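You operate a simulated robot arm through the tools that you are given. There is no shell and no other tool.

You are at the controls of a simulated robot arm. One attempt, no reset.

Task
Put things in order on the top of the tea chest. At the end: the basket of orange fritters stands where the blue spray can (marked "AIR") stood; the white plant pot stands on top of the green stone; the blue spray can stands where the white plant pot stood; the gold brass key stands where the basket of orange fritters stood; whatever was shut is shut again. Leave all else as you found it, and nothing knocked over.

The check looks at the end state, three seconds after you hand in, the way a careful person would. Anything else that was tipped, shoved, dropped, spilled or broken makes it a failure.

Robot
A 6-joint arm with a two-finger parallel gripper, fixed in place. Base frame: the origin is at the foot of the arm, x ahead of it, y to its left, z up; the work surface is at about z = 0. Lengths are in mm, angles in rad, forces in N, time in s.
With the tool pointing down near the work surface it reaches from about 160 to 420 mm from the base axis. Its first joint turns from -1.152 to 1.152 rad. Payload 1.57 kg.
The TCP is the grasp point between the finger pads, 30 mm short of the fingertips. In the tool frame z runs along the fingers and y along their closing line. Largest opening 80 mm; finger width 17, thickness 12; the body of the gripper, 40 by 82 mm, starts 80 mm behind the TCP.
Orientation is that of the tool frame in the base frame, as a unit quaternion [w, x, y, z]. With the fingers straight down and closing along the base's y, the tool's x points along the base's -x, its y along +y and its z along -z.

Tools
- The arm moves only by the tool send_rows. Its argument "plan" is text: rows parted by semicolons, each of 7 numbers parted by spaces: the finger opening in mm, from 0 to 80, then the shift along the tool's x, y, z in units of 30 mm (1.0 is 30 mm), then the turn, a rotation vector about the tool's x, y, z in units of 8 degrees (1.0 is 8 degrees). In form: jaw x y z ax ay az; .... A call has 1 to 20 rows; each row shifts and turns the commanded pose from where the row before left it, along the tool's axes as they then stand. A call with a number of a shift or a turn outside -1 to 1 is refused whole. Rows are played at 5 a second. More than 50 mm and 0.15 rad between two rows, or a gripper value outside its range, and nothing of the call is played. A pose out of reach is approached as far as the arm can. The call stops where the force on the tool passes 40 N (or 10 N more than at its start, if that is more) or the arm is blocked; 0.2 s more then pass. Each finger travels about 153 mm/s and halts on what it meets, pressing with about 36 N; the grip force reading is that of the motor and also rises with nothing between the fingers. The clock runs only during rows and for 0.2 s after the last one: add rows that do not move to give the fingers time. The reply holds the time, the measured pose of the TCP, the force on the tool along the base axes, the opening and the grip force, in the units named above and with some noise, with the torque about the TCP (base axes, N m) and any sound that the robot's microphone picked up, and new pictures: "pictures" is both (left out), scene, wrist or none.
- Cameras (640 x 400 px; columns grow to the right, rows downward): "scene" is fixed at [44.3, -327, 421.6]; the picture's right is [0.85, -0.52, 0.00], its down [-0.31, -0.50, -0.81] and it looks along [0.42, 0.69, -0.59] (base axes); focal length 214 px, centre (320, 200). "wrist" rides on the gripper at [72, -7, -122] in the tool frame; the picture's right is [0.09, 1.00, 0.00], its down [-0.84, 0.08, -0.54] and it looks along [-0.54, 0.05, 0.84] (tool axes); focal length 238 px, centre (320, 200). There is no depth. A picture from a camera that has moved, and an enlarged one, comes with that camera's place and axes in the base frame and with its lens.
- inspect(camera, box): a new picture of the part [left, top, right, bottom] of that camera's present view, enlarged. No time passes.
- sign_off(): hands the job in; it is judged then, once.

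Nothing tells you positions but the pictures and the camera data. Unless the task says otherwise, let go and move clear before handing in.

The tools are called after ">>>" as a command line: name --argument value ..., lists and objects as JSON in quotes. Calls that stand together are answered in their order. send_rows: Moves the arm, as the interface text tells. Its arguments: {"type":"object","properties":{"plan":{"type":"string"},"pictures":{"type":"string","enum":["both","scene","wrist","none"]}},"required":["plan"]} The other tools are called the same way: inspect (camera, box) takes an enlarged picture of a part of a camera's view; sign_off () hands the job in.

At the start:

```text
clock: 0.0
ee_pos: [217.8, -72.6, 263.2]
tool_rot: [0.0, 0.0, 1.0, 0.0]
contact_force: [0.7, 0.0, -0.4]
wrist_torque: [0.02, -0.01, -0.02]
finger_gap: 79.9
grasp_force: 0.0
```

scene: 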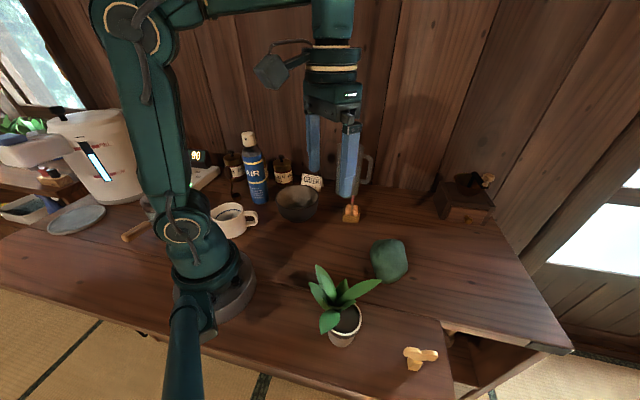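
wrist: 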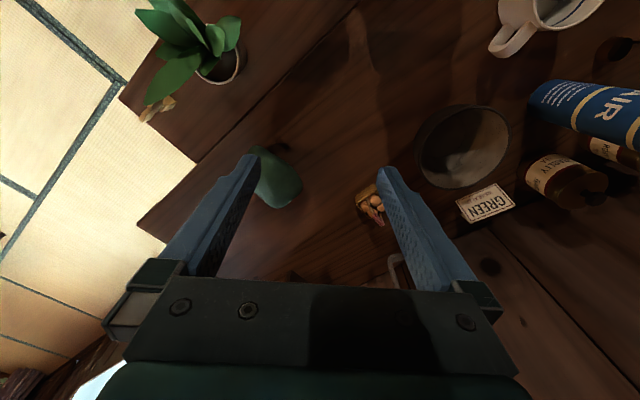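

I see the tea chest top with a spray can at the back, a bowl, a mug, a small basket, a green stone, a plant pot and a gold object near the front edge. I'll enlarge the views to locate things before moving.

>>> inspect --camera "scene" --box '[200, 120, 400, 245]'

>>> inspect --camera "scene" --box '[290, 230, 490, 380]'

>>> inspect --camera "wrist" --box '[320, 100, 520, 300]'

>>> inspect --camera "scene" --box '[400, 150, 600, 400]'

>>> inspect --camera "wrist" --box '[100, 0, 320, 220]'

```text
3.20 times, centred on (300, 182) of scene
camera zoom: at [44.3, -327.0, 421.6], right [0.85, -0.52, 0.0], down [-0.31, -0.5, -0.81], along [0.42, 0.69, -0.59], focal length 686 px, centre (384, 256)
```

zoom: 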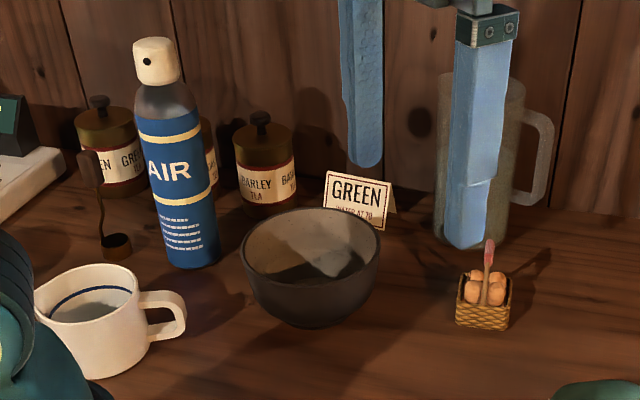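

```text
2.67 times, centred on (390, 305) of scene
camera zoom: at [44.3, -327.0, 421.6], right [0.85, -0.52, 0.0], down [-0.31, -0.5, -0.81], along [0.42, 0.69, -0.59], focal length 572 px, centre (133, -80)
```

zoom: 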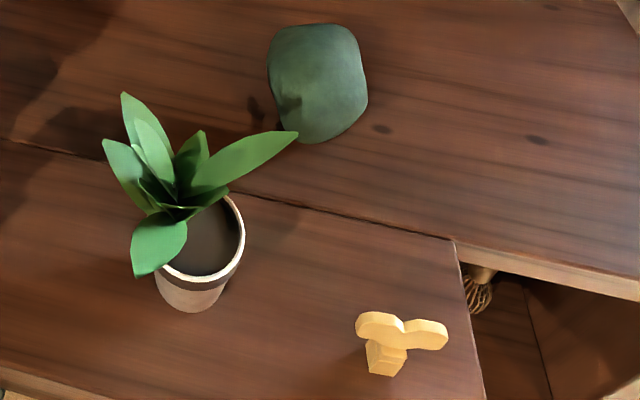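

```text
2.00 times, centred on (420, 200) of wrist
camera zoom: at [145.5, -79.6, 385.8], right [-0.09, 1.0, 0.0], down [0.84, 0.08, 0.54], along [0.54, 0.05, -0.84], focal length 477 px, centre (120, 200)
```

zoom: 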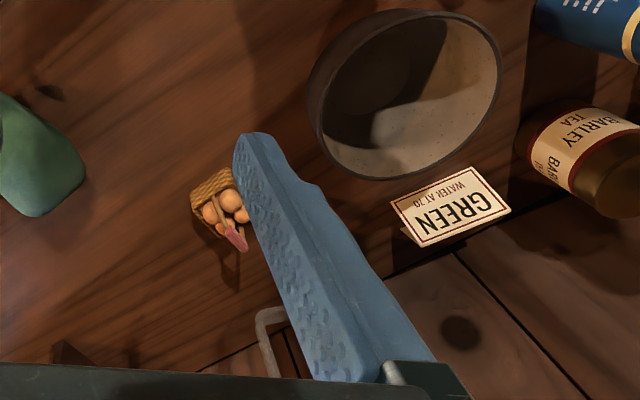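

```text
1.60 times, centred on (500, 275) of scene
camera zoom: at [44.3, -327.0, 421.6], right [0.85, -0.52, 0.0], down [-0.31, -0.5, -0.81], along [0.42, 0.69, -0.59], focal length 343 px, centre (32, 80)
```

zoom: 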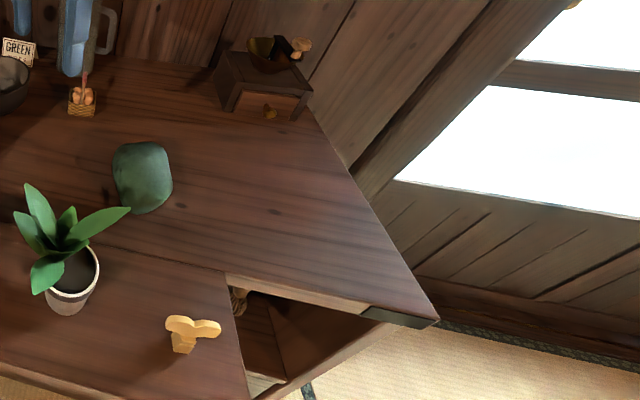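

```text
1.82 times, centred on (210, 110) of wrist
camera zoom: at [145.5, -79.6, 385.8], right [-0.09, 1.0, 0.0], down [0.84, 0.08, 0.54], along [0.54, 0.05, -0.84], focal length 433 px, centre (520, 364)
```

zoom: 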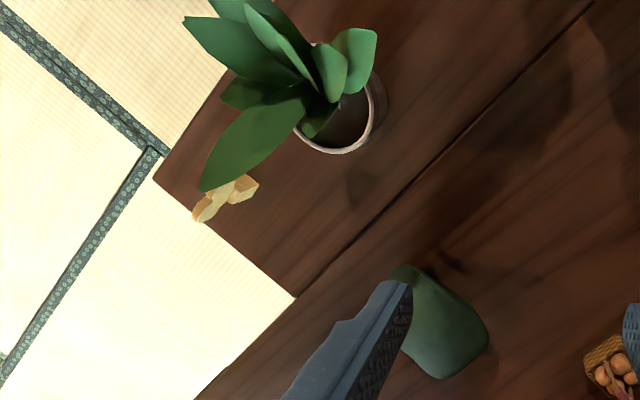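

The pot and a yellow two-lobed object stand on the front board, next to an opening with something inside. I need to know which object is really the brass key, so I'll look closer.

>>> inspect --camera "scene" --box '[390, 330, 450, 380]'

>>> inspect --camera "scene" --box '[440, 310, 540, 400]'

>>> inspect --camera "scene" --box '[425, 160, 505, 230]'

>>> inspect --camera "scene" --box '[110, 140, 250, 250]'

>>> inspect --camera "scene" --box '[0, 100, 140, 230]'

>>> inspect --camera "scene" --box '[300, 250, 400, 350]'

```text
8.00 times, centred on (420, 355) of scene
camera zoom: at [44.3, -327.0, 421.6], right [0.85, -0.52, 0.0], down [-0.31, -0.5, -0.81], along [0.42, 0.69, -0.59], focal length 1716 px, centre (-480, -1040)
```

zoom: 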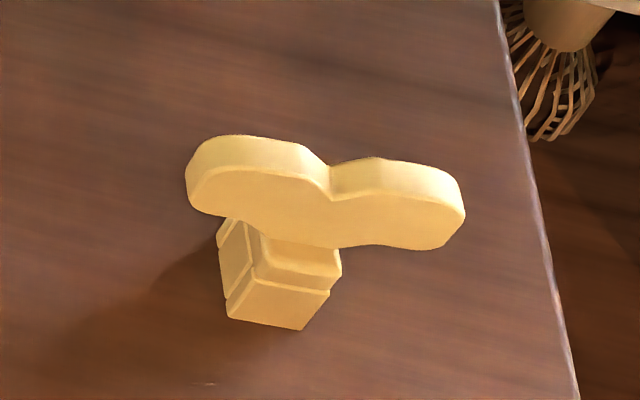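

```text
4.44 times, centred on (490, 355) of scene
camera zoom: at [44.3, -327.0, 421.6], right [0.85, -0.52, 0.0], down [-0.31, -0.5, -0.81], along [0.42, 0.69, -0.59], focal length 953 px, centre (-436, -489)
```

zoom: 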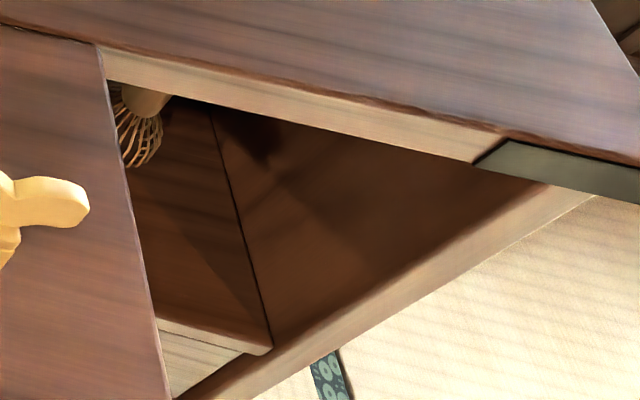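

```text
5.71 times, centred on (465, 195) of scene
camera zoom: at [44.3, -327.0, 421.6], right [0.85, -0.52, 0.0], down [-0.31, -0.5, -0.81], along [0.42, 0.69, -0.59], focal length 1226 px, centre (-509, 229)
```

zoom: 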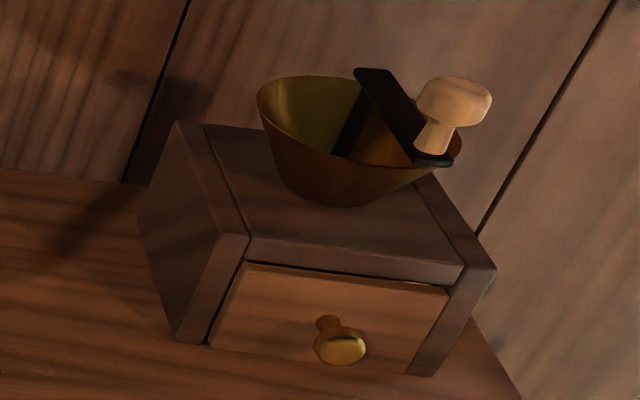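

```text
3.64 times, centred on (180, 195) of scene
camera zoom: at [44.3, -327.0, 421.6], right [0.85, -0.52, 0.0], down [-0.31, -0.5, -0.81], along [0.42, 0.69, -0.59], focal length 780 px, centre (829, 218)
```

zoom: 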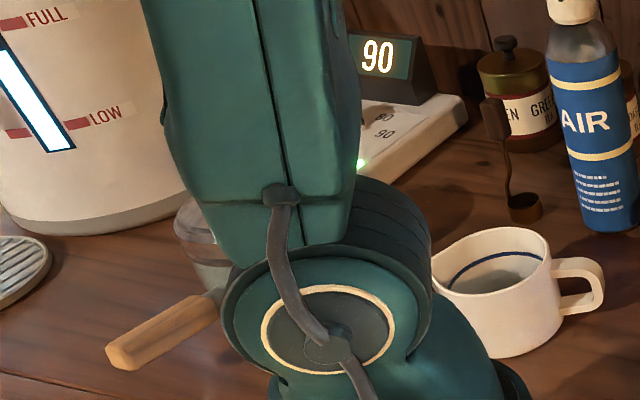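

```text
3.08 times, centred on (70, 165) of scene
camera zoom: at [44.3, -327.0, 421.6], right [0.85, -0.52, 0.0], down [-0.31, -0.5, -0.81], along [0.42, 0.69, -0.59], focal length 660 px, centre (1089, 308)
```

zoom: 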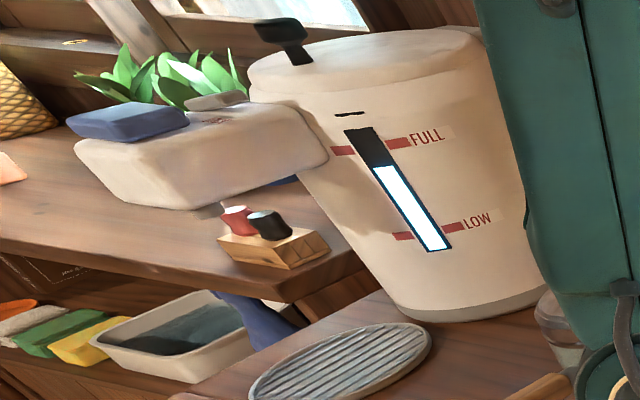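

```text
4.00 times, centred on (350, 300) of scene
camera zoom: at [44.3, -327.0, 421.6], right [0.85, -0.52, 0.0], down [-0.31, -0.5, -0.81], along [0.42, 0.69, -0.59], focal length 858 px, centre (200, -200)
```

zoom: 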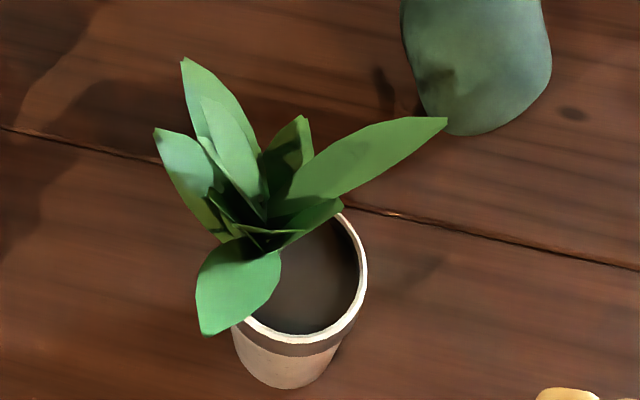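

The yellow two-lobed piece standing on its square shaft is the brass key. I'm moving high over the front board to look at the pot, stone and key from nearly above.

>>> send_rows --plan "80 0.33 -0.853 0 0 0 0; 80 0.33 -0.853 0 0 0 0; 80 0.33 -0.853 0 0 0 0; 80 0.33 -0.853 0 0 0 0; 80 0.33 -0.853 0 0 0 0; 80 0 0 0 0 0 0; 80 0 0 0 0 0 0" --pictures "both"

```text
clock: 1.6
ee_pos: [168.0, -202.5, 264.9]
tool_rot: [0.0, -0.001, 1.0, 0.0]
contact_force: [0.5, 0.6, 0.1]
wrist_torque: [0.03, 0.02, 0.03]
finger_gap: 79.9
grasp_force: 0.0
camera wrist: at [96.6, -208.3, 386.4], right [-0.09, 1.0, 0.0], down [0.84, 0.08, 0.54], along [0.54, 0.05, -0.84], focal length 238 px, centre (320, 200)
```

scene: 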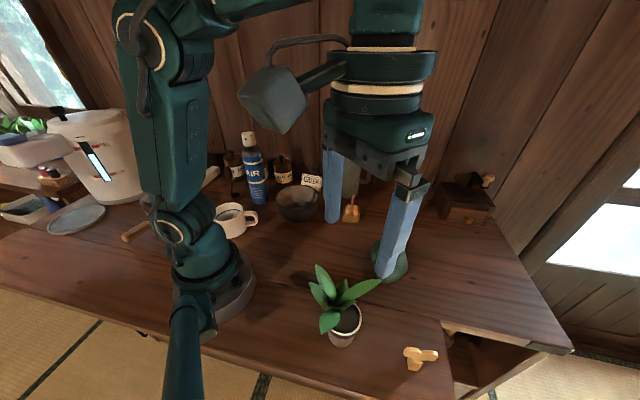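
wrist: 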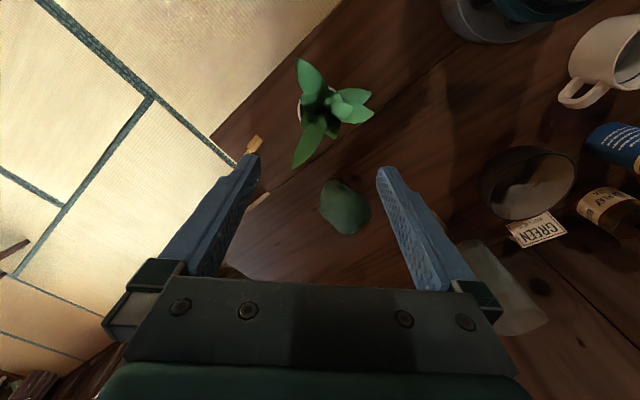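

>>> inspect --camera "wrist" --box '[220, 30, 400, 180]'

>>> inspect --camera "wrist" --box '[280, 150, 400, 250]'

>>> inspect --camera "scene" --box '[300, 220, 420, 360]'

```text
2.67 times, centred on (310, 105) of wrist
camera zoom: at [96.6, -208.3, 386.4], right [-0.09, 1.0, 0.0], down [0.84, 0.08, 0.54], along [0.54, 0.05, -0.84], focal length 636 px, centre (347, 453)
```

zoom: 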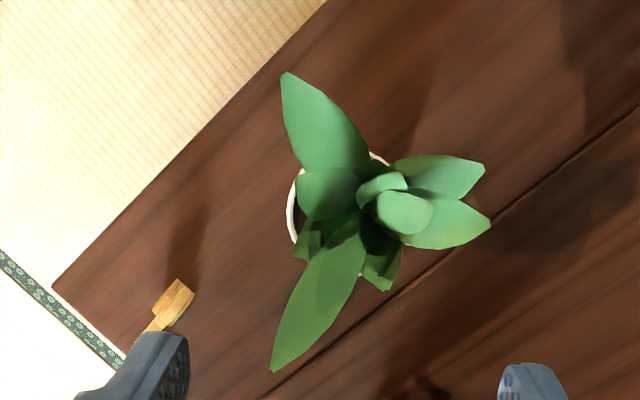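

```text
4.00 times, centred on (340, 200) of wrist
camera zoom: at [96.6, -208.3, 386.4], right [-0.09, 1.0, 0.0], down [0.84, 0.08, 0.54], along [0.54, 0.05, -0.84], focal length 953 px, centre (240, 200)
```

zoom: 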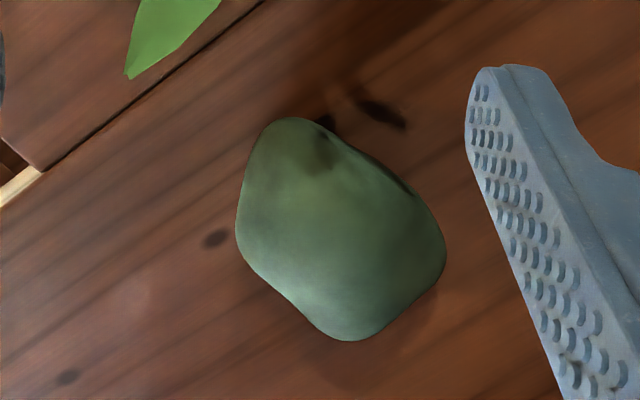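

```text
2.86 times, centred on (360, 290) of scene
camera zoom: at [44.3, -327.0, 421.6], right [0.85, -0.52, 0.0], down [-0.31, -0.5, -0.81], along [0.42, 0.69, -0.59], focal length 613 px, centre (206, -57)
```

zoom: 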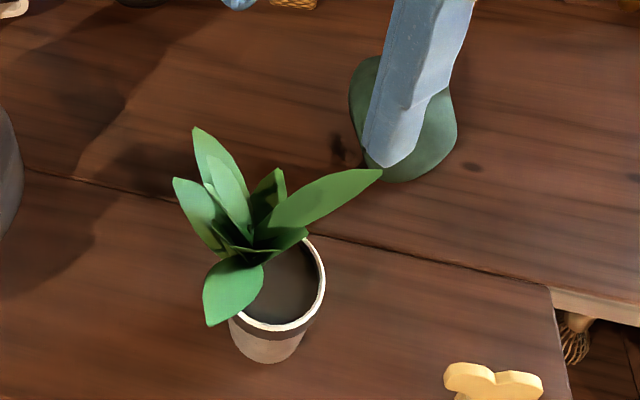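

The plant is tall: the rim is at roughly z≈65 and leaf tips reach 120–165. A vertical grip will have to pass between the leaves, with the closing line turned about 24°. First I'll get closer views of the stone.

>>> send_rows --plan "80 -0.813 0.413 0 0 0 0; 80 -0.813 0.413 0 0 0 0; 80 -0.813 0.413 0 0 0 0; 80 -0.813 0.413 0 0 0 0; 80 -0.813 0.413 0 0 0 0; 80 0 0 0.8 0 0 0; 80 0 0 0.8 0 0 0; 80 0 0 0.8 0 0 0; 80 0 0 0.8 0 0 0; 80 0 0 0 0 0 0; 80 0 0 0 0 0 0" --pictures "both"

```text
clock: 4.0
ee_pos: [290.3, -140.1, 167.2]
tool_rot: [0.0, 0.0, 1.0, 0.0]
contact_force: [0.0, 0.5, -0.2]
wrist_torque: [0.0, 0.0, 0.0]
finger_gap: 80.2
grasp_force: 0.0
camera wrist: at [218.9, -145.8, 290.2], right [-0.09, 1.0, 0.0], down [0.84, 0.08, 0.54], along [0.54, 0.05, -0.84], focal length 238 px, centre (320, 200)
```

scene: 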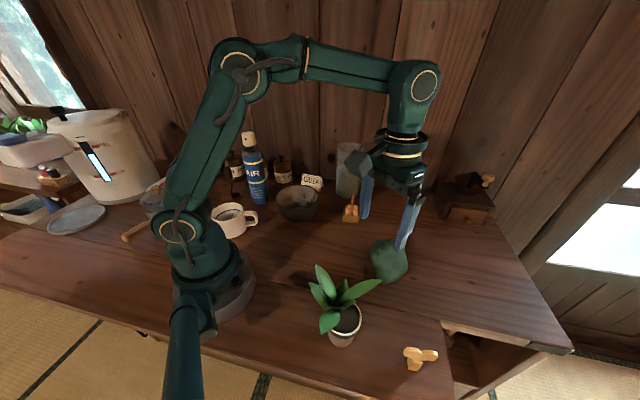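
wrist: 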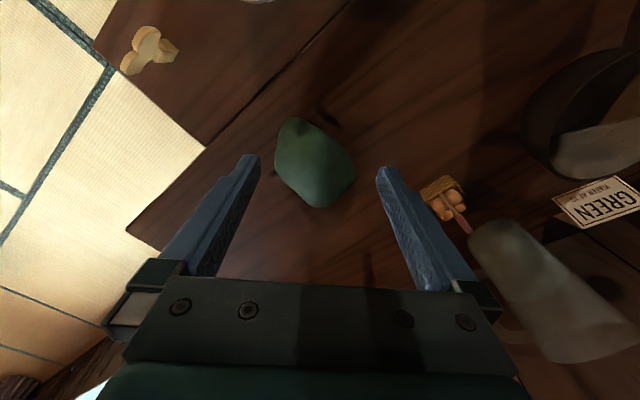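

>>> inspect --camera "wrist" --box '[250, 100, 390, 220]'

>>> inspect --camera "wrist" --box '[90, 0, 210, 100]'

>>> inspect --camera "wrist" --box '[400, 150, 540, 260]'

>>> inspect --camera "scene" --box '[340, 220, 440, 300]'

>>> inspect --camera "scene" --box '[310, 130, 400, 230]'

```text
3.33 times, centred on (320, 160) of wrist
camera zoom: at [218.9, -145.8, 290.2], right [-0.09, 1.0, 0.0], down [0.84, 0.08, 0.54], along [0.54, 0.05, -0.84], focal length 794 px, centre (320, 333)
```

zoom: 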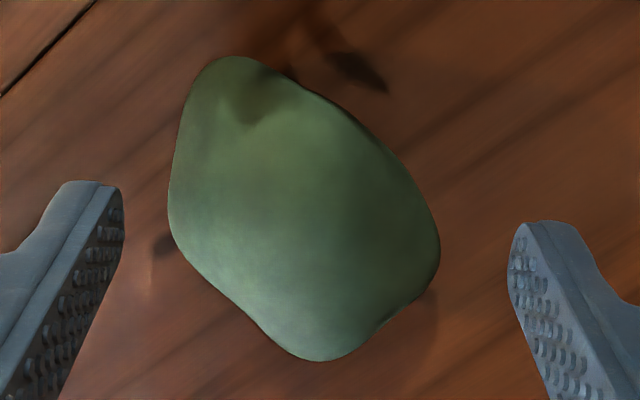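

```text
4.00 times, centred on (150, 50) of wrist
camera zoom: at [218.9, -145.8, 290.2], right [-0.09, 1.0, 0.0], down [0.84, 0.08, 0.54], along [0.54, 0.05, -0.84], focal length 953 px, centre (1000, 800)
```

zoom: 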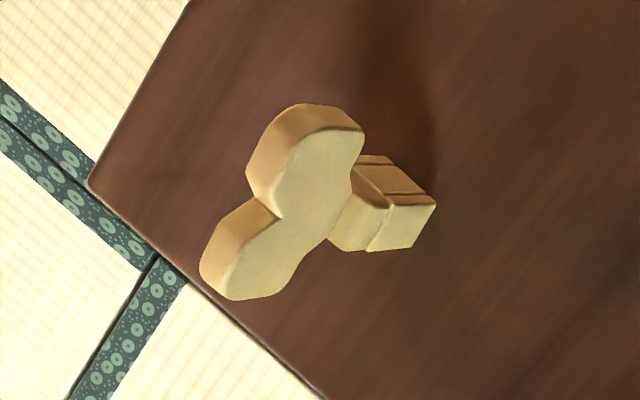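

```text
3.64 times, centred on (470, 205) of wrist
camera zoom: at [218.9, -145.8, 290.2], right [-0.09, 1.0, 0.0], down [0.84, 0.08, 0.54], along [0.54, 0.05, -0.84], focal length 867 px, centre (-226, 182)
```

zoom: 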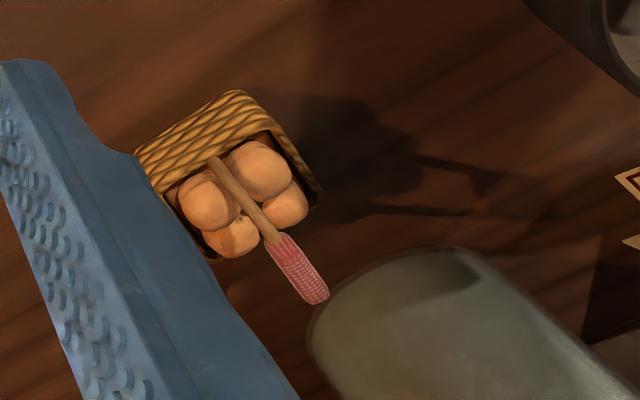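

```text
5.00 times, centred on (390, 260) of scene
camera zoom: at [44.3, -327.0, 421.6], right [0.85, -0.52, 0.0], down [-0.31, -0.5, -0.81], along [0.42, 0.69, -0.59], focal length 1072 px, centre (-30, -100)
```

zoom: 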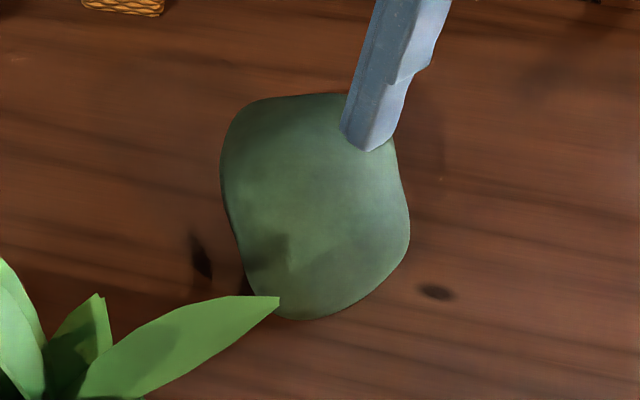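

```text
4.00 times, centred on (355, 180) of scene
camera zoom: at [44.3, -327.0, 421.6], right [0.85, -0.52, 0.0], down [-0.31, -0.5, -0.81], along [0.42, 0.69, -0.59], focal length 858 px, centre (180, 280)
```

zoom: 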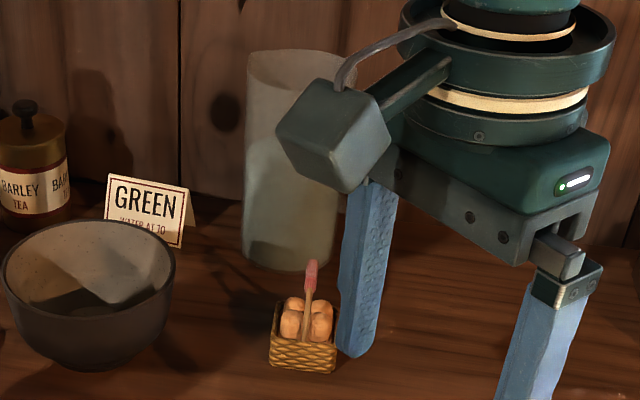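

The stone's outline is centred near (338, -142) and is about 90 mm across, but its height is still unclear. I'll close the fingers, drop to one side of it and tilt, so the wrist camera gets a low view of the stone's top.

>>> send_rows --plan "10 -0.083 0.833 0 0 0 0; 10 -0.083 0.833 0 0 0 0; 10 -0.083 0.833 0 0 0 0; 10 -0.083 0.833 0 0 0 0; 10 0 0 0.8 0 0 0; 10 0 0 0.8 0 0 0; 10 0 0 0.8 0 0 0; 10 0 0 0.8 0 0 0; 10 0 0 0 0 -1 0; 10 0 0 0 0 -1 0; 10 0 0 0 0 -1 0; 10 0 0 0 0 -1 0; 10 0 0 0 0 0 0; 10 0 0 0 0 0 0" --pictures "both"

```text
clock: 7.0
ee_pos: [299.5, -39.1, 72.4]
tool_rot: [0.276, -0.001, 0.961, 0.0]
contact_force: [0.4, 0.5, -0.8]
wrist_torque: [-0.02, 0.0, -0.02]
finger_gap: 9.8
grasp_force: 0.2
camera wrist: at [173.7, -45.7, 137.3], right [-0.08, 1.0, -0.05], down [0.42, 0.08, 0.9], along [0.9, 0.05, -0.43], focal length 238 px, centre (320, 200)
```

scene: 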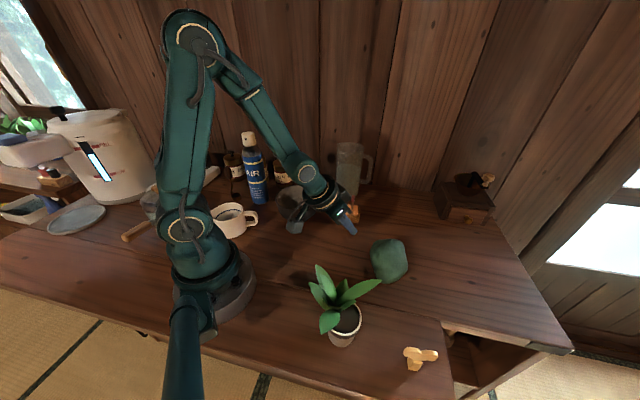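
wrist: 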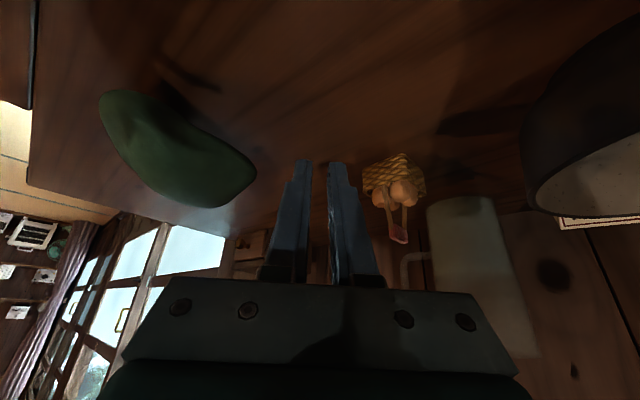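

>>> inspect --camera "wrist" --box '[80, 70, 280, 220]'

>>> inspect --camera "wrist" --box '[330, 120, 490, 260]'

```text
2.67 times, centred on (180, 145) of wrist
camera zoom: at [173.7, -45.7, 137.3], right [-0.08, 1.0, -0.05], down [0.42, 0.08, 0.9], along [0.9, 0.05, -0.43], focal length 636 px, centre (693, 347)
```

zoom: 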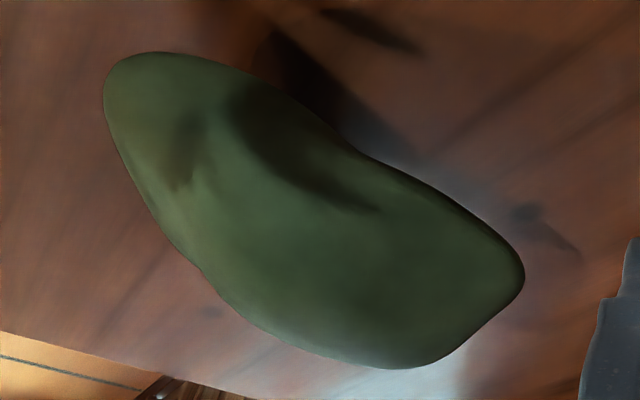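

```text
2.86 times, centred on (410, 190) of wrist
camera zoom: at [173.7, -45.7, 137.3], right [-0.08, 1.0, -0.05], down [0.42, 0.08, 0.9], along [0.9, 0.05, -0.43], focal length 681 px, centre (63, 229)
```

zoom: 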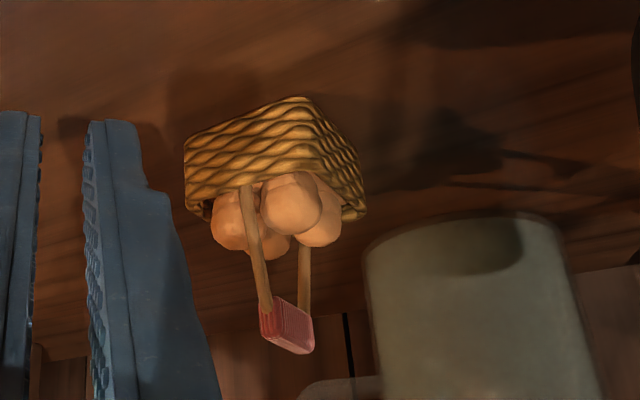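

The stone looks like a broad pebble, roughly 105 x 100 mm and perhaps 60 mm tall, and widest around mid-height. I'll zoom in on the top silhouette to judge how flat it is.

>>> inspect --camera "wrist" --box '[100, 140, 200, 215]'

>>> inspect --camera "wrist" --box '[180, 140, 280, 215]'

>>> inspect --camera "scene" --box '[355, 225, 425, 295]'

```text
5.33 times, centred on (150, 178) of wrist
camera zoom: at [173.7, -45.7, 137.3], right [-0.08, 1.0, -0.05], down [0.42, 0.08, 0.9], along [0.9, 0.05, -0.43], focal length 1271 px, centre (1227, 320)
```

zoom: 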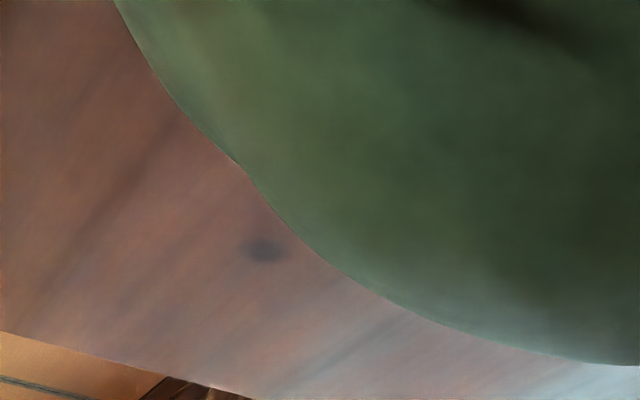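

```text
5.33 times, centred on (230, 178) of wrist
camera zoom: at [173.7, -45.7, 137.3], right [-0.08, 1.0, -0.05], down [0.42, 0.08, 0.9], along [0.9, 0.05, -0.43], focal length 1271 px, centre (800, 320)
```

zoom: 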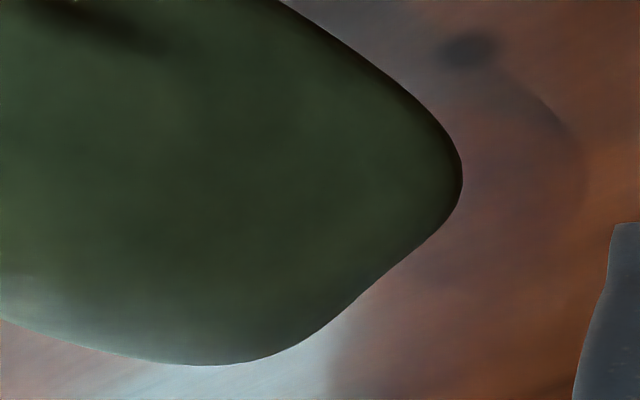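

```text
5.71 times, centred on (390, 260) of scene
camera zoom: at [44.3, -327.0, 421.6], right [0.85, -0.52, 0.0], down [-0.31, -0.5, -0.81], along [0.42, 0.69, -0.59], focal length 1226 px, centre (-80, -143)
```

zoom: 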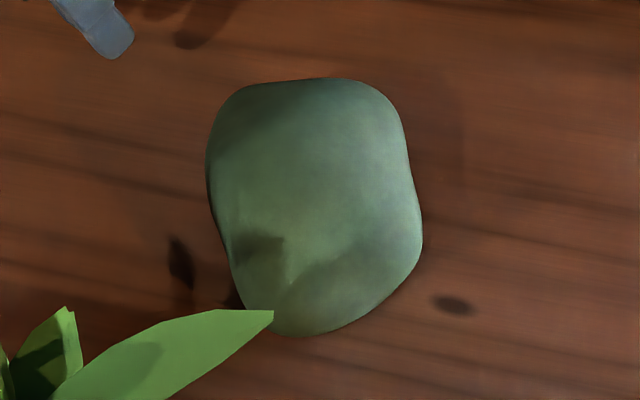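

The scene view shows a broad plateau with a lower lobe toward the near corner. I'll tilt further for an almost level view across the top.

>>> send_rows --plan "10 0 0 0 0 -0.8 0; 10 0 0 0 0 -0.8 0; 10 0 0 0 0 -0.65 0; 10 0 0 0 0 0 0; 10 0 0 0 0 0 0" --pictures "both"

```text
clock: 8.2
ee_pos: [332.5, -35.0, 76.7]
tool_rot: [0.423, 0.0, 0.906, -0.001]
contact_force: [0.9, -0.1, -1.2]
wrist_torque: [0.0, 0.0, -0.02]
finger_gap: 10.1
grasp_force: 0.0
out of reach, approached as far as the arm can: row 2, 3
camera wrist: at [192.7, -41.8, 99.9], right [-0.06, 1.0, -0.07], down [0.12, 0.08, 0.99], along [0.99, 0.05, -0.13], focal length 238 px, centre (320, 200)
```

scene: 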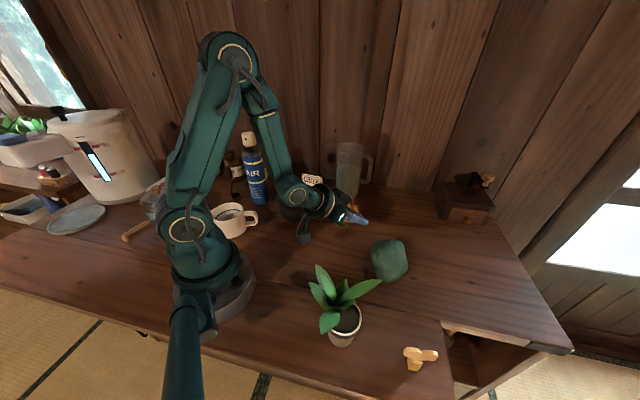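
wrist: 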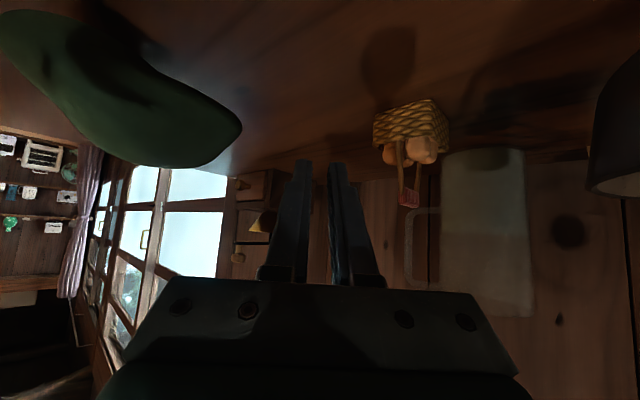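

>>> inspect --camera "wrist" --box '[0, 0, 260, 190]'

>>> inspect --camera "wrist" --box '[360, 90, 480, 220]'

```text
2.11 times, centred on (130, 95) of wrist
camera zoom: at [192.7, -41.8, 99.9], right [-0.06, 1.0, -0.07], down [0.12, 0.08, 0.99], along [0.99, 0.05, -0.13], focal length 502 px, centre (720, 421)
```

zoom: 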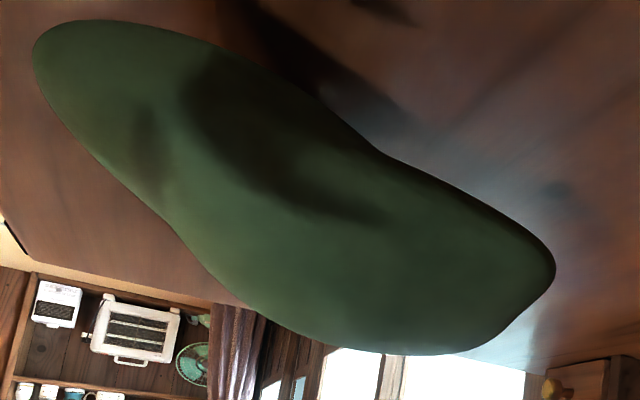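

```text
3.08 times, centred on (420, 155) of wrist
camera zoom: at [192.7, -41.8, 99.9], right [-0.06, 1.0, -0.07], down [0.12, 0.08, 0.99], along [0.99, 0.05, -0.13], focal length 733 px, centre (12, 338)
```

zoom: 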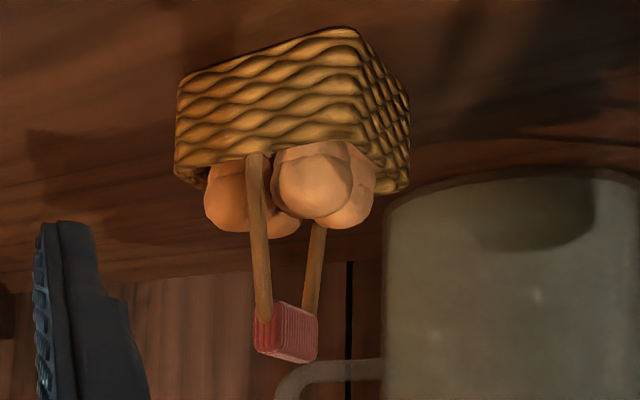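

The level view puts the stone's apex at about z≈65 near (338, -142), gently domed. It also places the basket centre near (380, 40), turned about 45° and about 27 mm tall, with its handle top near 75. I'll straighten up, rise, and look at the pot from directly overhead.

>>> send_rows --plan "10 0 0 0 0 1 0; 10 0 0 0 0 1 0; 10 0 0 0 0 1 0; 10 0 0 0 0 1 0; 10 0 0 0 0 1 0; 10 0 0 0 0 1 0; 10 0 0 0 0 0.25 0; 10 0 0 -0.9 0 0 0; 10 0 0 -0.9 0 0 0; 10 0 0 -0.9 0 0 0; 10 0 0 -0.9 0 0 0; 10 0 0 -0.9 0 0 0; 10 0 0 -0.9 0 0 0; 10 0 0 0 0 0 0; 10 0 0 0 0 0 0" --pictures "none"

```text
clock: 11.4
ee_pos: [331.4, -36.6, 238.6]
tool_rot: [0.0, 0.0, 1.0, 0.0]
contact_force: [-0.3, 1.4, 0.5]
wrist_torque: [0.01, -0.05, 0.0]
finger_gap: 10.1
grasp_force: 0.0
```

I'm straight again at z≈239 and now moving above the pot for the overhead view.

>>> send_rows --plan "80 0.481 -0.806 0 0 0 0; 80 0.481 -0.806 0 0 0 0; 80 0.481 -0.806 0 0 0 0; 80 0.481 -0.806 0 0 0 0; 80 0.481 -0.806 0 0 0 0; 80 0.481 -0.806 0 0 0 0; 80 0.481 -0.806 0 0 0 0; 80 0 0 0 0 0 0; 80 0 0 0 0 0 0" --pictures "wrist"

>>> inspect --camera "wrist" --box '[220, 0, 400, 120]'

```text
clock: 13.4
ee_pos: [230.2, -204.4, 237.6]
tool_rot: [0.001, -0.001, 1.0, 0.0]
contact_force: [-0.1, 0.0, 0.0]
wrist_torque: [-0.02, 0.02, -0.02]
finger_gap: 80.1
grasp_force: 0.1
camera wrist: at [159.5, -211.3, 359.9], right [-0.09, 1.0, 0.0], down [0.84, 0.08, 0.54], along [0.54, 0.05, -0.84], focal length 238 px, centre (320, 200)
```

wrist: 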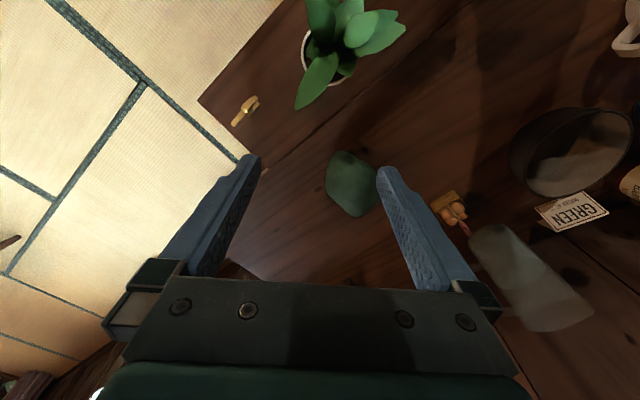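

```text
3.33 times, centred on (310, 60) of wrist
camera zoom: at [159.5, -211.3, 359.9], right [-0.09, 1.0, 0.0], down [0.84, 0.08, 0.54], along [0.54, 0.05, -0.84], focal length 794 px, centre (353, 667)
```

zoom: 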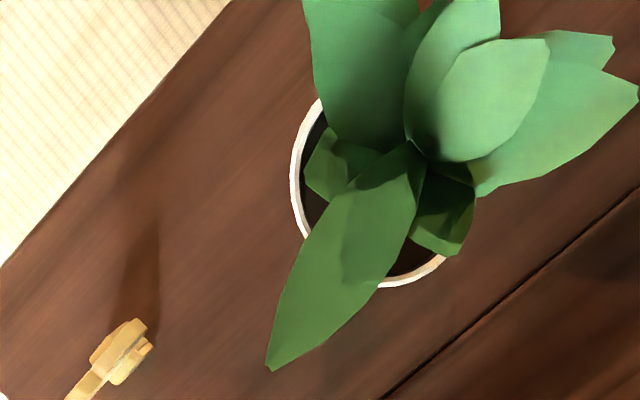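

The rim fits a circle of radius ≈30 centred near (166, -201), with its top at about z≈62. The best gap between leaves is with the closing line at about 69° in the base frame. I'll move over the pot high up and turn the gripper by 21°, then check the gaps.

>>> send_rows --plan "80 0.72 0.035 0 0 0 0; 80 0.72 0.035 0 0 0 0; 80 0.72 0.035 0 0 0 0; 80 0 0 0 0 0 0.875; 80 0 0 0 0 0 0.875; 80 0 0 0 0 0 0.875; 80 0 0 0 0 0 0; 80 0 0 0 0 0 0" --pictures "both"

>>> inspect --camera "wrist" --box '[200, 40, 440, 200]'

>>> inspect --camera "scene" --box '[280, 140, 420, 360]'

```text
clock: 15.2
ee_pos: [166.8, -201.9, 237.9]
tool_rot: [0.0, 0.182, 0.983, 0.0]
contact_force: [-0.5, 0.5, -0.2]
wrist_torque: [0.01, 0.03, 0.0]
finger_gap: 80.0
grasp_force: 0.0
camera wrist: at [97.1, -182.1, 360.2], right [0.27, 0.96, 0.0], down [0.81, -0.23, 0.54], along [0.52, -0.15, -0.84], focal length 238 px, centre (320, 200)
```

scene: 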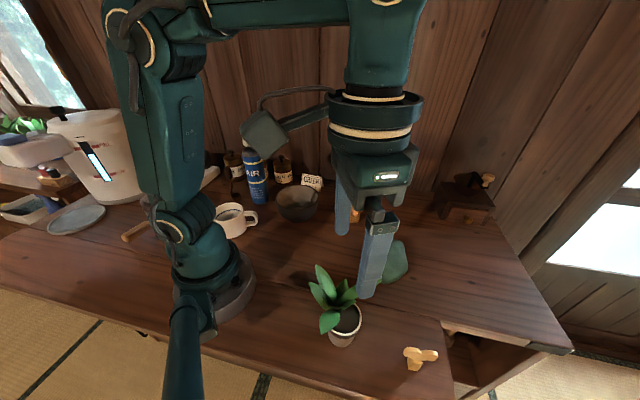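
wrist: 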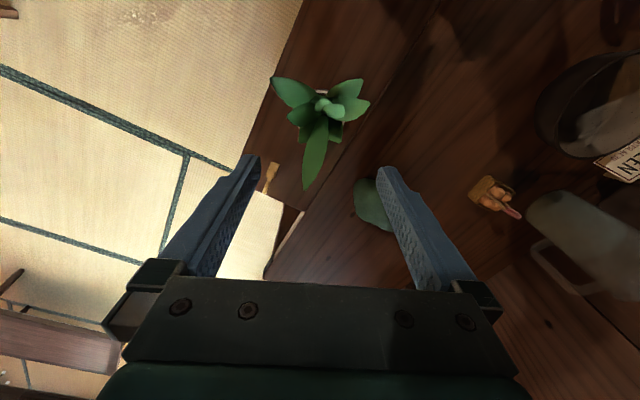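

```text
2.50 times, centred on (320, 120) of wrist
camera zoom: at [97.1, -182.1, 360.2], right [0.27, 0.96, 0.0], down [0.81, -0.23, 0.54], along [0.52, -0.15, -0.84], focal length 596 px, centre (320, 400)
```

zoom: 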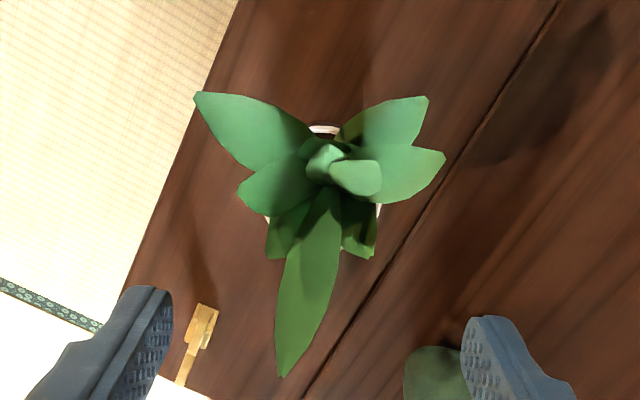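

```text
1.82 times, centred on (350, 250) of scene
camera zoom: at [44.3, -327.0, 421.6], right [0.85, -0.52, 0.0], down [-0.31, -0.5, -0.81], along [0.42, 0.69, -0.59], focal length 390 px, centre (266, 109)
```

zoom: 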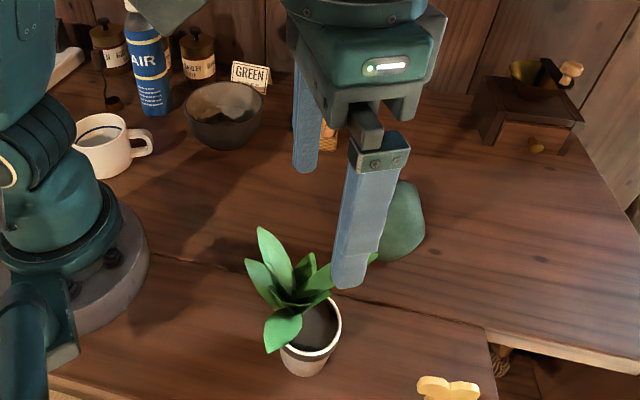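

Over the pot I can see another leaf pointing toward one finger's side. I'll zoom in to pin down its tip before descending.

>>> inspect --camera "wrist" --box '[265, 70, 375, 150]'

>>> inspect --camera "scene" --box '[305, 255, 385, 350]'

```text
5.00 times, centred on (320, 110) of wrist
camera zoom: at [97.1, -182.1, 360.2], right [0.27, 0.96, 0.0], down [0.81, -0.23, 0.54], along [0.52, -0.15, -0.84], focal length 1192 px, centre (320, 650)
```

zoom: 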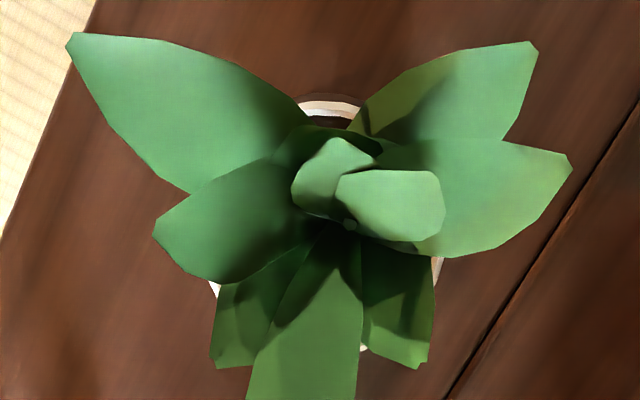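

```text
4.21 times, centred on (345, 302) of scene
camera zoom: at [44.3, -327.0, 421.6], right [0.85, -0.52, 0.0], down [-0.31, -0.5, -0.81], along [0.42, 0.69, -0.59], focal length 903 px, centre (215, -232)
```

zoom: 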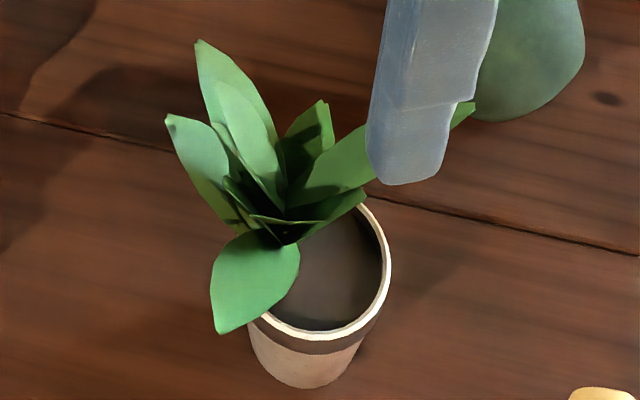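

The gap still works: the fingers pass about 6 mm clear of the nearest leaves at this angle, and the palm stays above the leaf tips if I stop at z≈76. I'll descend part-way and check.

>>> send_rows --plan "80 0 0 0.9 0 0 0; 80 0 0 0.9 0 0 0; 80 0 0 0.9 0 0 0; 80 0 0 0.9 0 0 0; 80 0 0 0 0 0 0; 80 0 0 0 0 0 0" --pictures "both"

>>> inspect --camera "wrist" --box '[200, 20, 440, 220]'

>>> inspect --camera "scene" --box '[290, 200, 400, 360]'

```text
clock: 16.6
ee_pos: [165.7, -203.3, 129.9]
tool_rot: [0.0, 0.182, 0.983, 0.001]
contact_force: [0.0, 0.5, 0.0]
wrist_torque: [0.02, -0.01, -0.04]
finger_gap: 80.0
grasp_force: 0.1
camera wrist: at [97.1, -182.4, 251.0], right [0.27, 0.96, 0.0], down [0.81, -0.23, 0.54], along [0.52, -0.15, -0.84], focal length 238 px, centre (320, 200)
```

scene: 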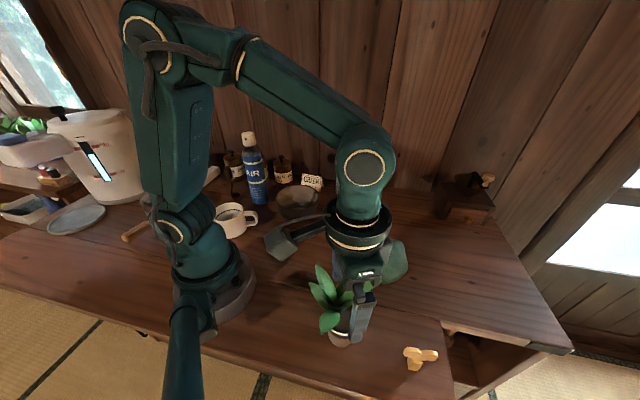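
wrist: 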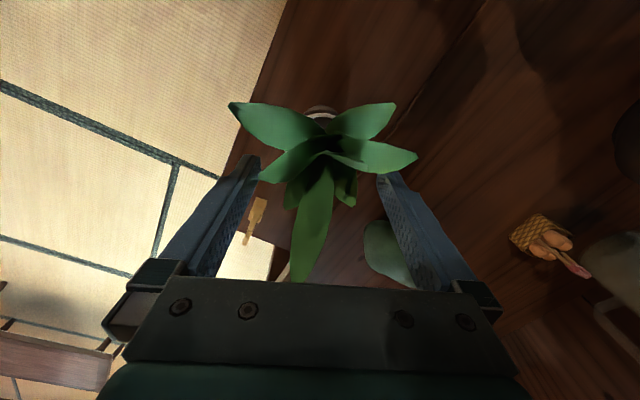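

```text
2.00 times, centred on (320, 120) of wrist
camera zoom: at [97.1, -182.4, 251.0], right [0.27, 0.96, 0.0], down [0.81, -0.23, 0.54], along [0.52, -0.15, -0.84], focal length 477 px, centre (320, 360)
```

zoom: 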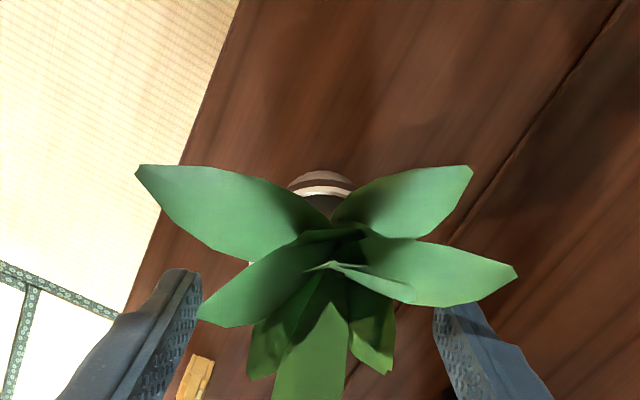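

```text
2.50 times, centred on (345, 280) of scene
camera zoom: at [44.3, -327.0, 421.6], right [0.85, -0.52, 0.0], down [-0.31, -0.5, -0.81], along [0.42, 0.69, -0.59], focal length 536 px, centre (258, 0)
```

zoom: 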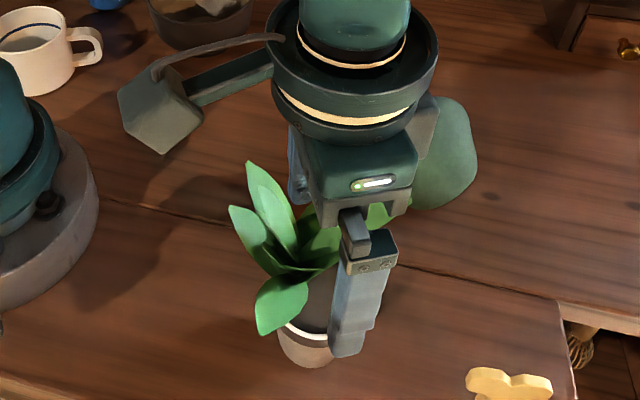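

The leaves clear the fingers, and the inner leaf tip (z≈158) sits just outside the palm outline. I'll go down to z≈79 with a small centring correction, then close.

>>> send_rows --plan "80 0.027 0.07 0.85 0 0 0; 80 0 0 0.85 0 0 0; 80 0 0 0 0 0 0; 80 0 0 0 0 0 0" --pictures "both"

>>> inspect --camera "wrist" --box '[200, 60, 440, 290]'

>>> inspect --camera "scene" --box '[290, 230, 400, 360]'

```text
clock: 17.6
ee_pos: [165.3, -199.4, 78.5]
tool_rot: [0.001, 0.183, 0.983, -0.001]
contact_force: [0.7, 1.0, 0.4]
wrist_torque: [-0.01, -0.02, 0.03]
finger_gap: 80.0
grasp_force: 0.0
camera wrist: at [95.7, -179.5, 200.7], right [0.27, 0.96, 0.0], down [0.81, -0.23, 0.54], along [0.52, -0.15, -0.84], focal length 238 px, centre (320, 200)
```

scene: 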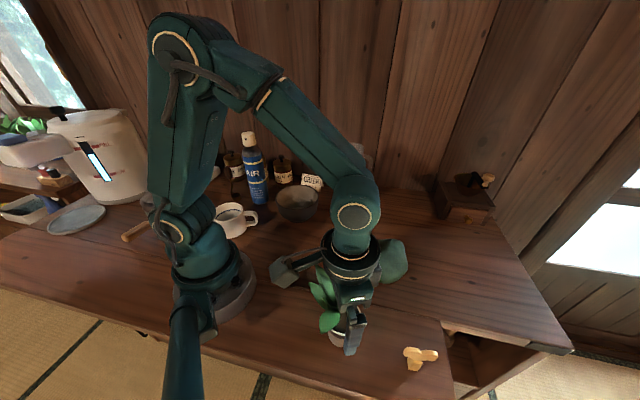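
wrist: 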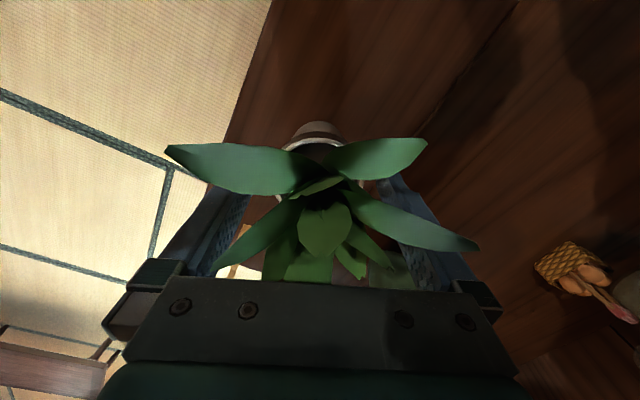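

```text
1.74 times, centred on (320, 175) of wrist
camera zoom: at [95.7, -179.5, 200.7], right [0.27, 0.96, 0.0], down [0.81, -0.23, 0.54], along [0.52, -0.15, -0.84], focal length 414 px, centre (320, 244)
```

zoom: 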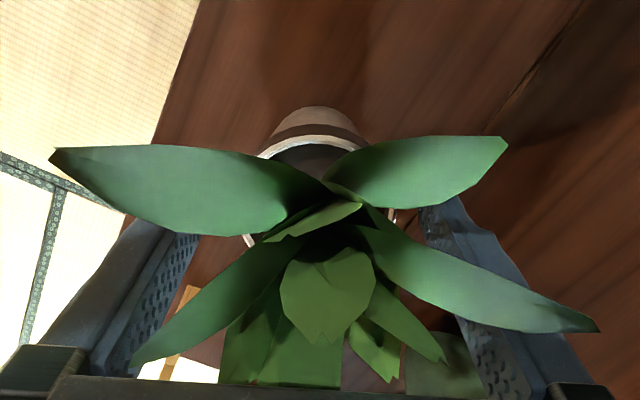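

```text
3.08 times, centred on (345, 295) of scene
camera zoom: at [44.3, -327.0, 421.6], right [0.85, -0.52, 0.0], down [-0.31, -0.5, -0.81], along [0.42, 0.69, -0.59], focal length 660 px, centre (243, -92)
```

zoom: 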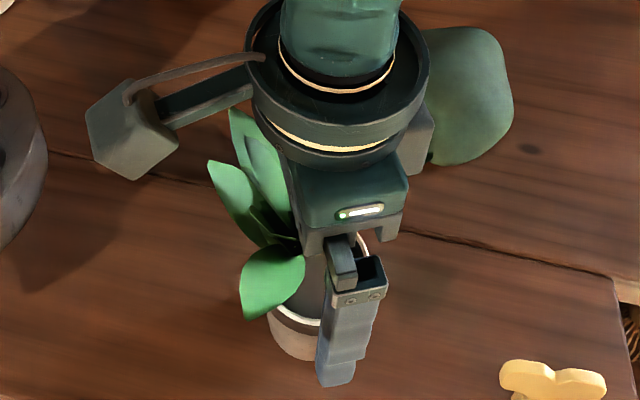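

No contact so far and the rim sits centred between the fingers. I'm closing now.

>>> send_rows --plan "66 0 0 0 0 0 0; 56 0 0 0 0 0 0; 50 0 0 0 0 0 0; 50 0 0 0 0 0 0; 50 0 0 0 0 0 0" --pictures "both"

```text
clock: 18.8
ee_pos: [166.5, -199.4, 79.7]
tool_rot: [0.001, 0.182, 0.983, -0.001]
contact_force: [-0.4, -2.0, 1.7]
wrist_torque: [0.0, -0.03, 0.02]
finger_gap: 58.5
grasp_force: 35.7
camera wrist: at [95.7, -179.6, 200.9], right [0.27, 0.96, 0.0], down [0.81, -0.23, 0.54], along [0.52, -0.15, -0.84], focal length 238 px, centre (320, 200)
```

scene: 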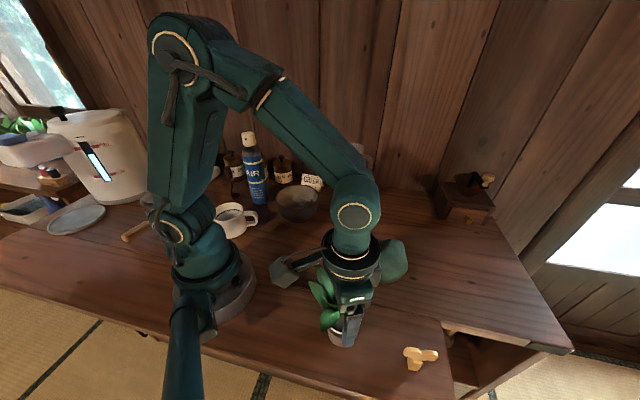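
wrist: 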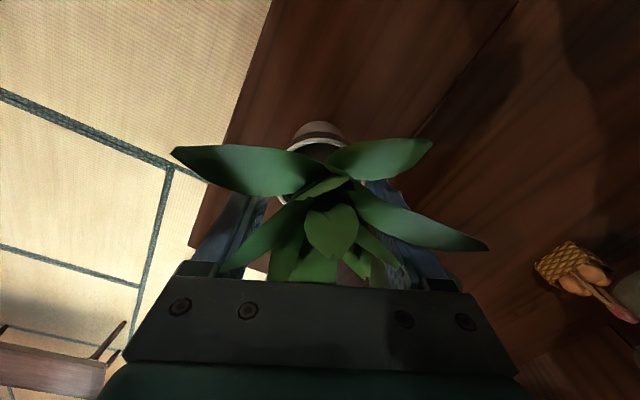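

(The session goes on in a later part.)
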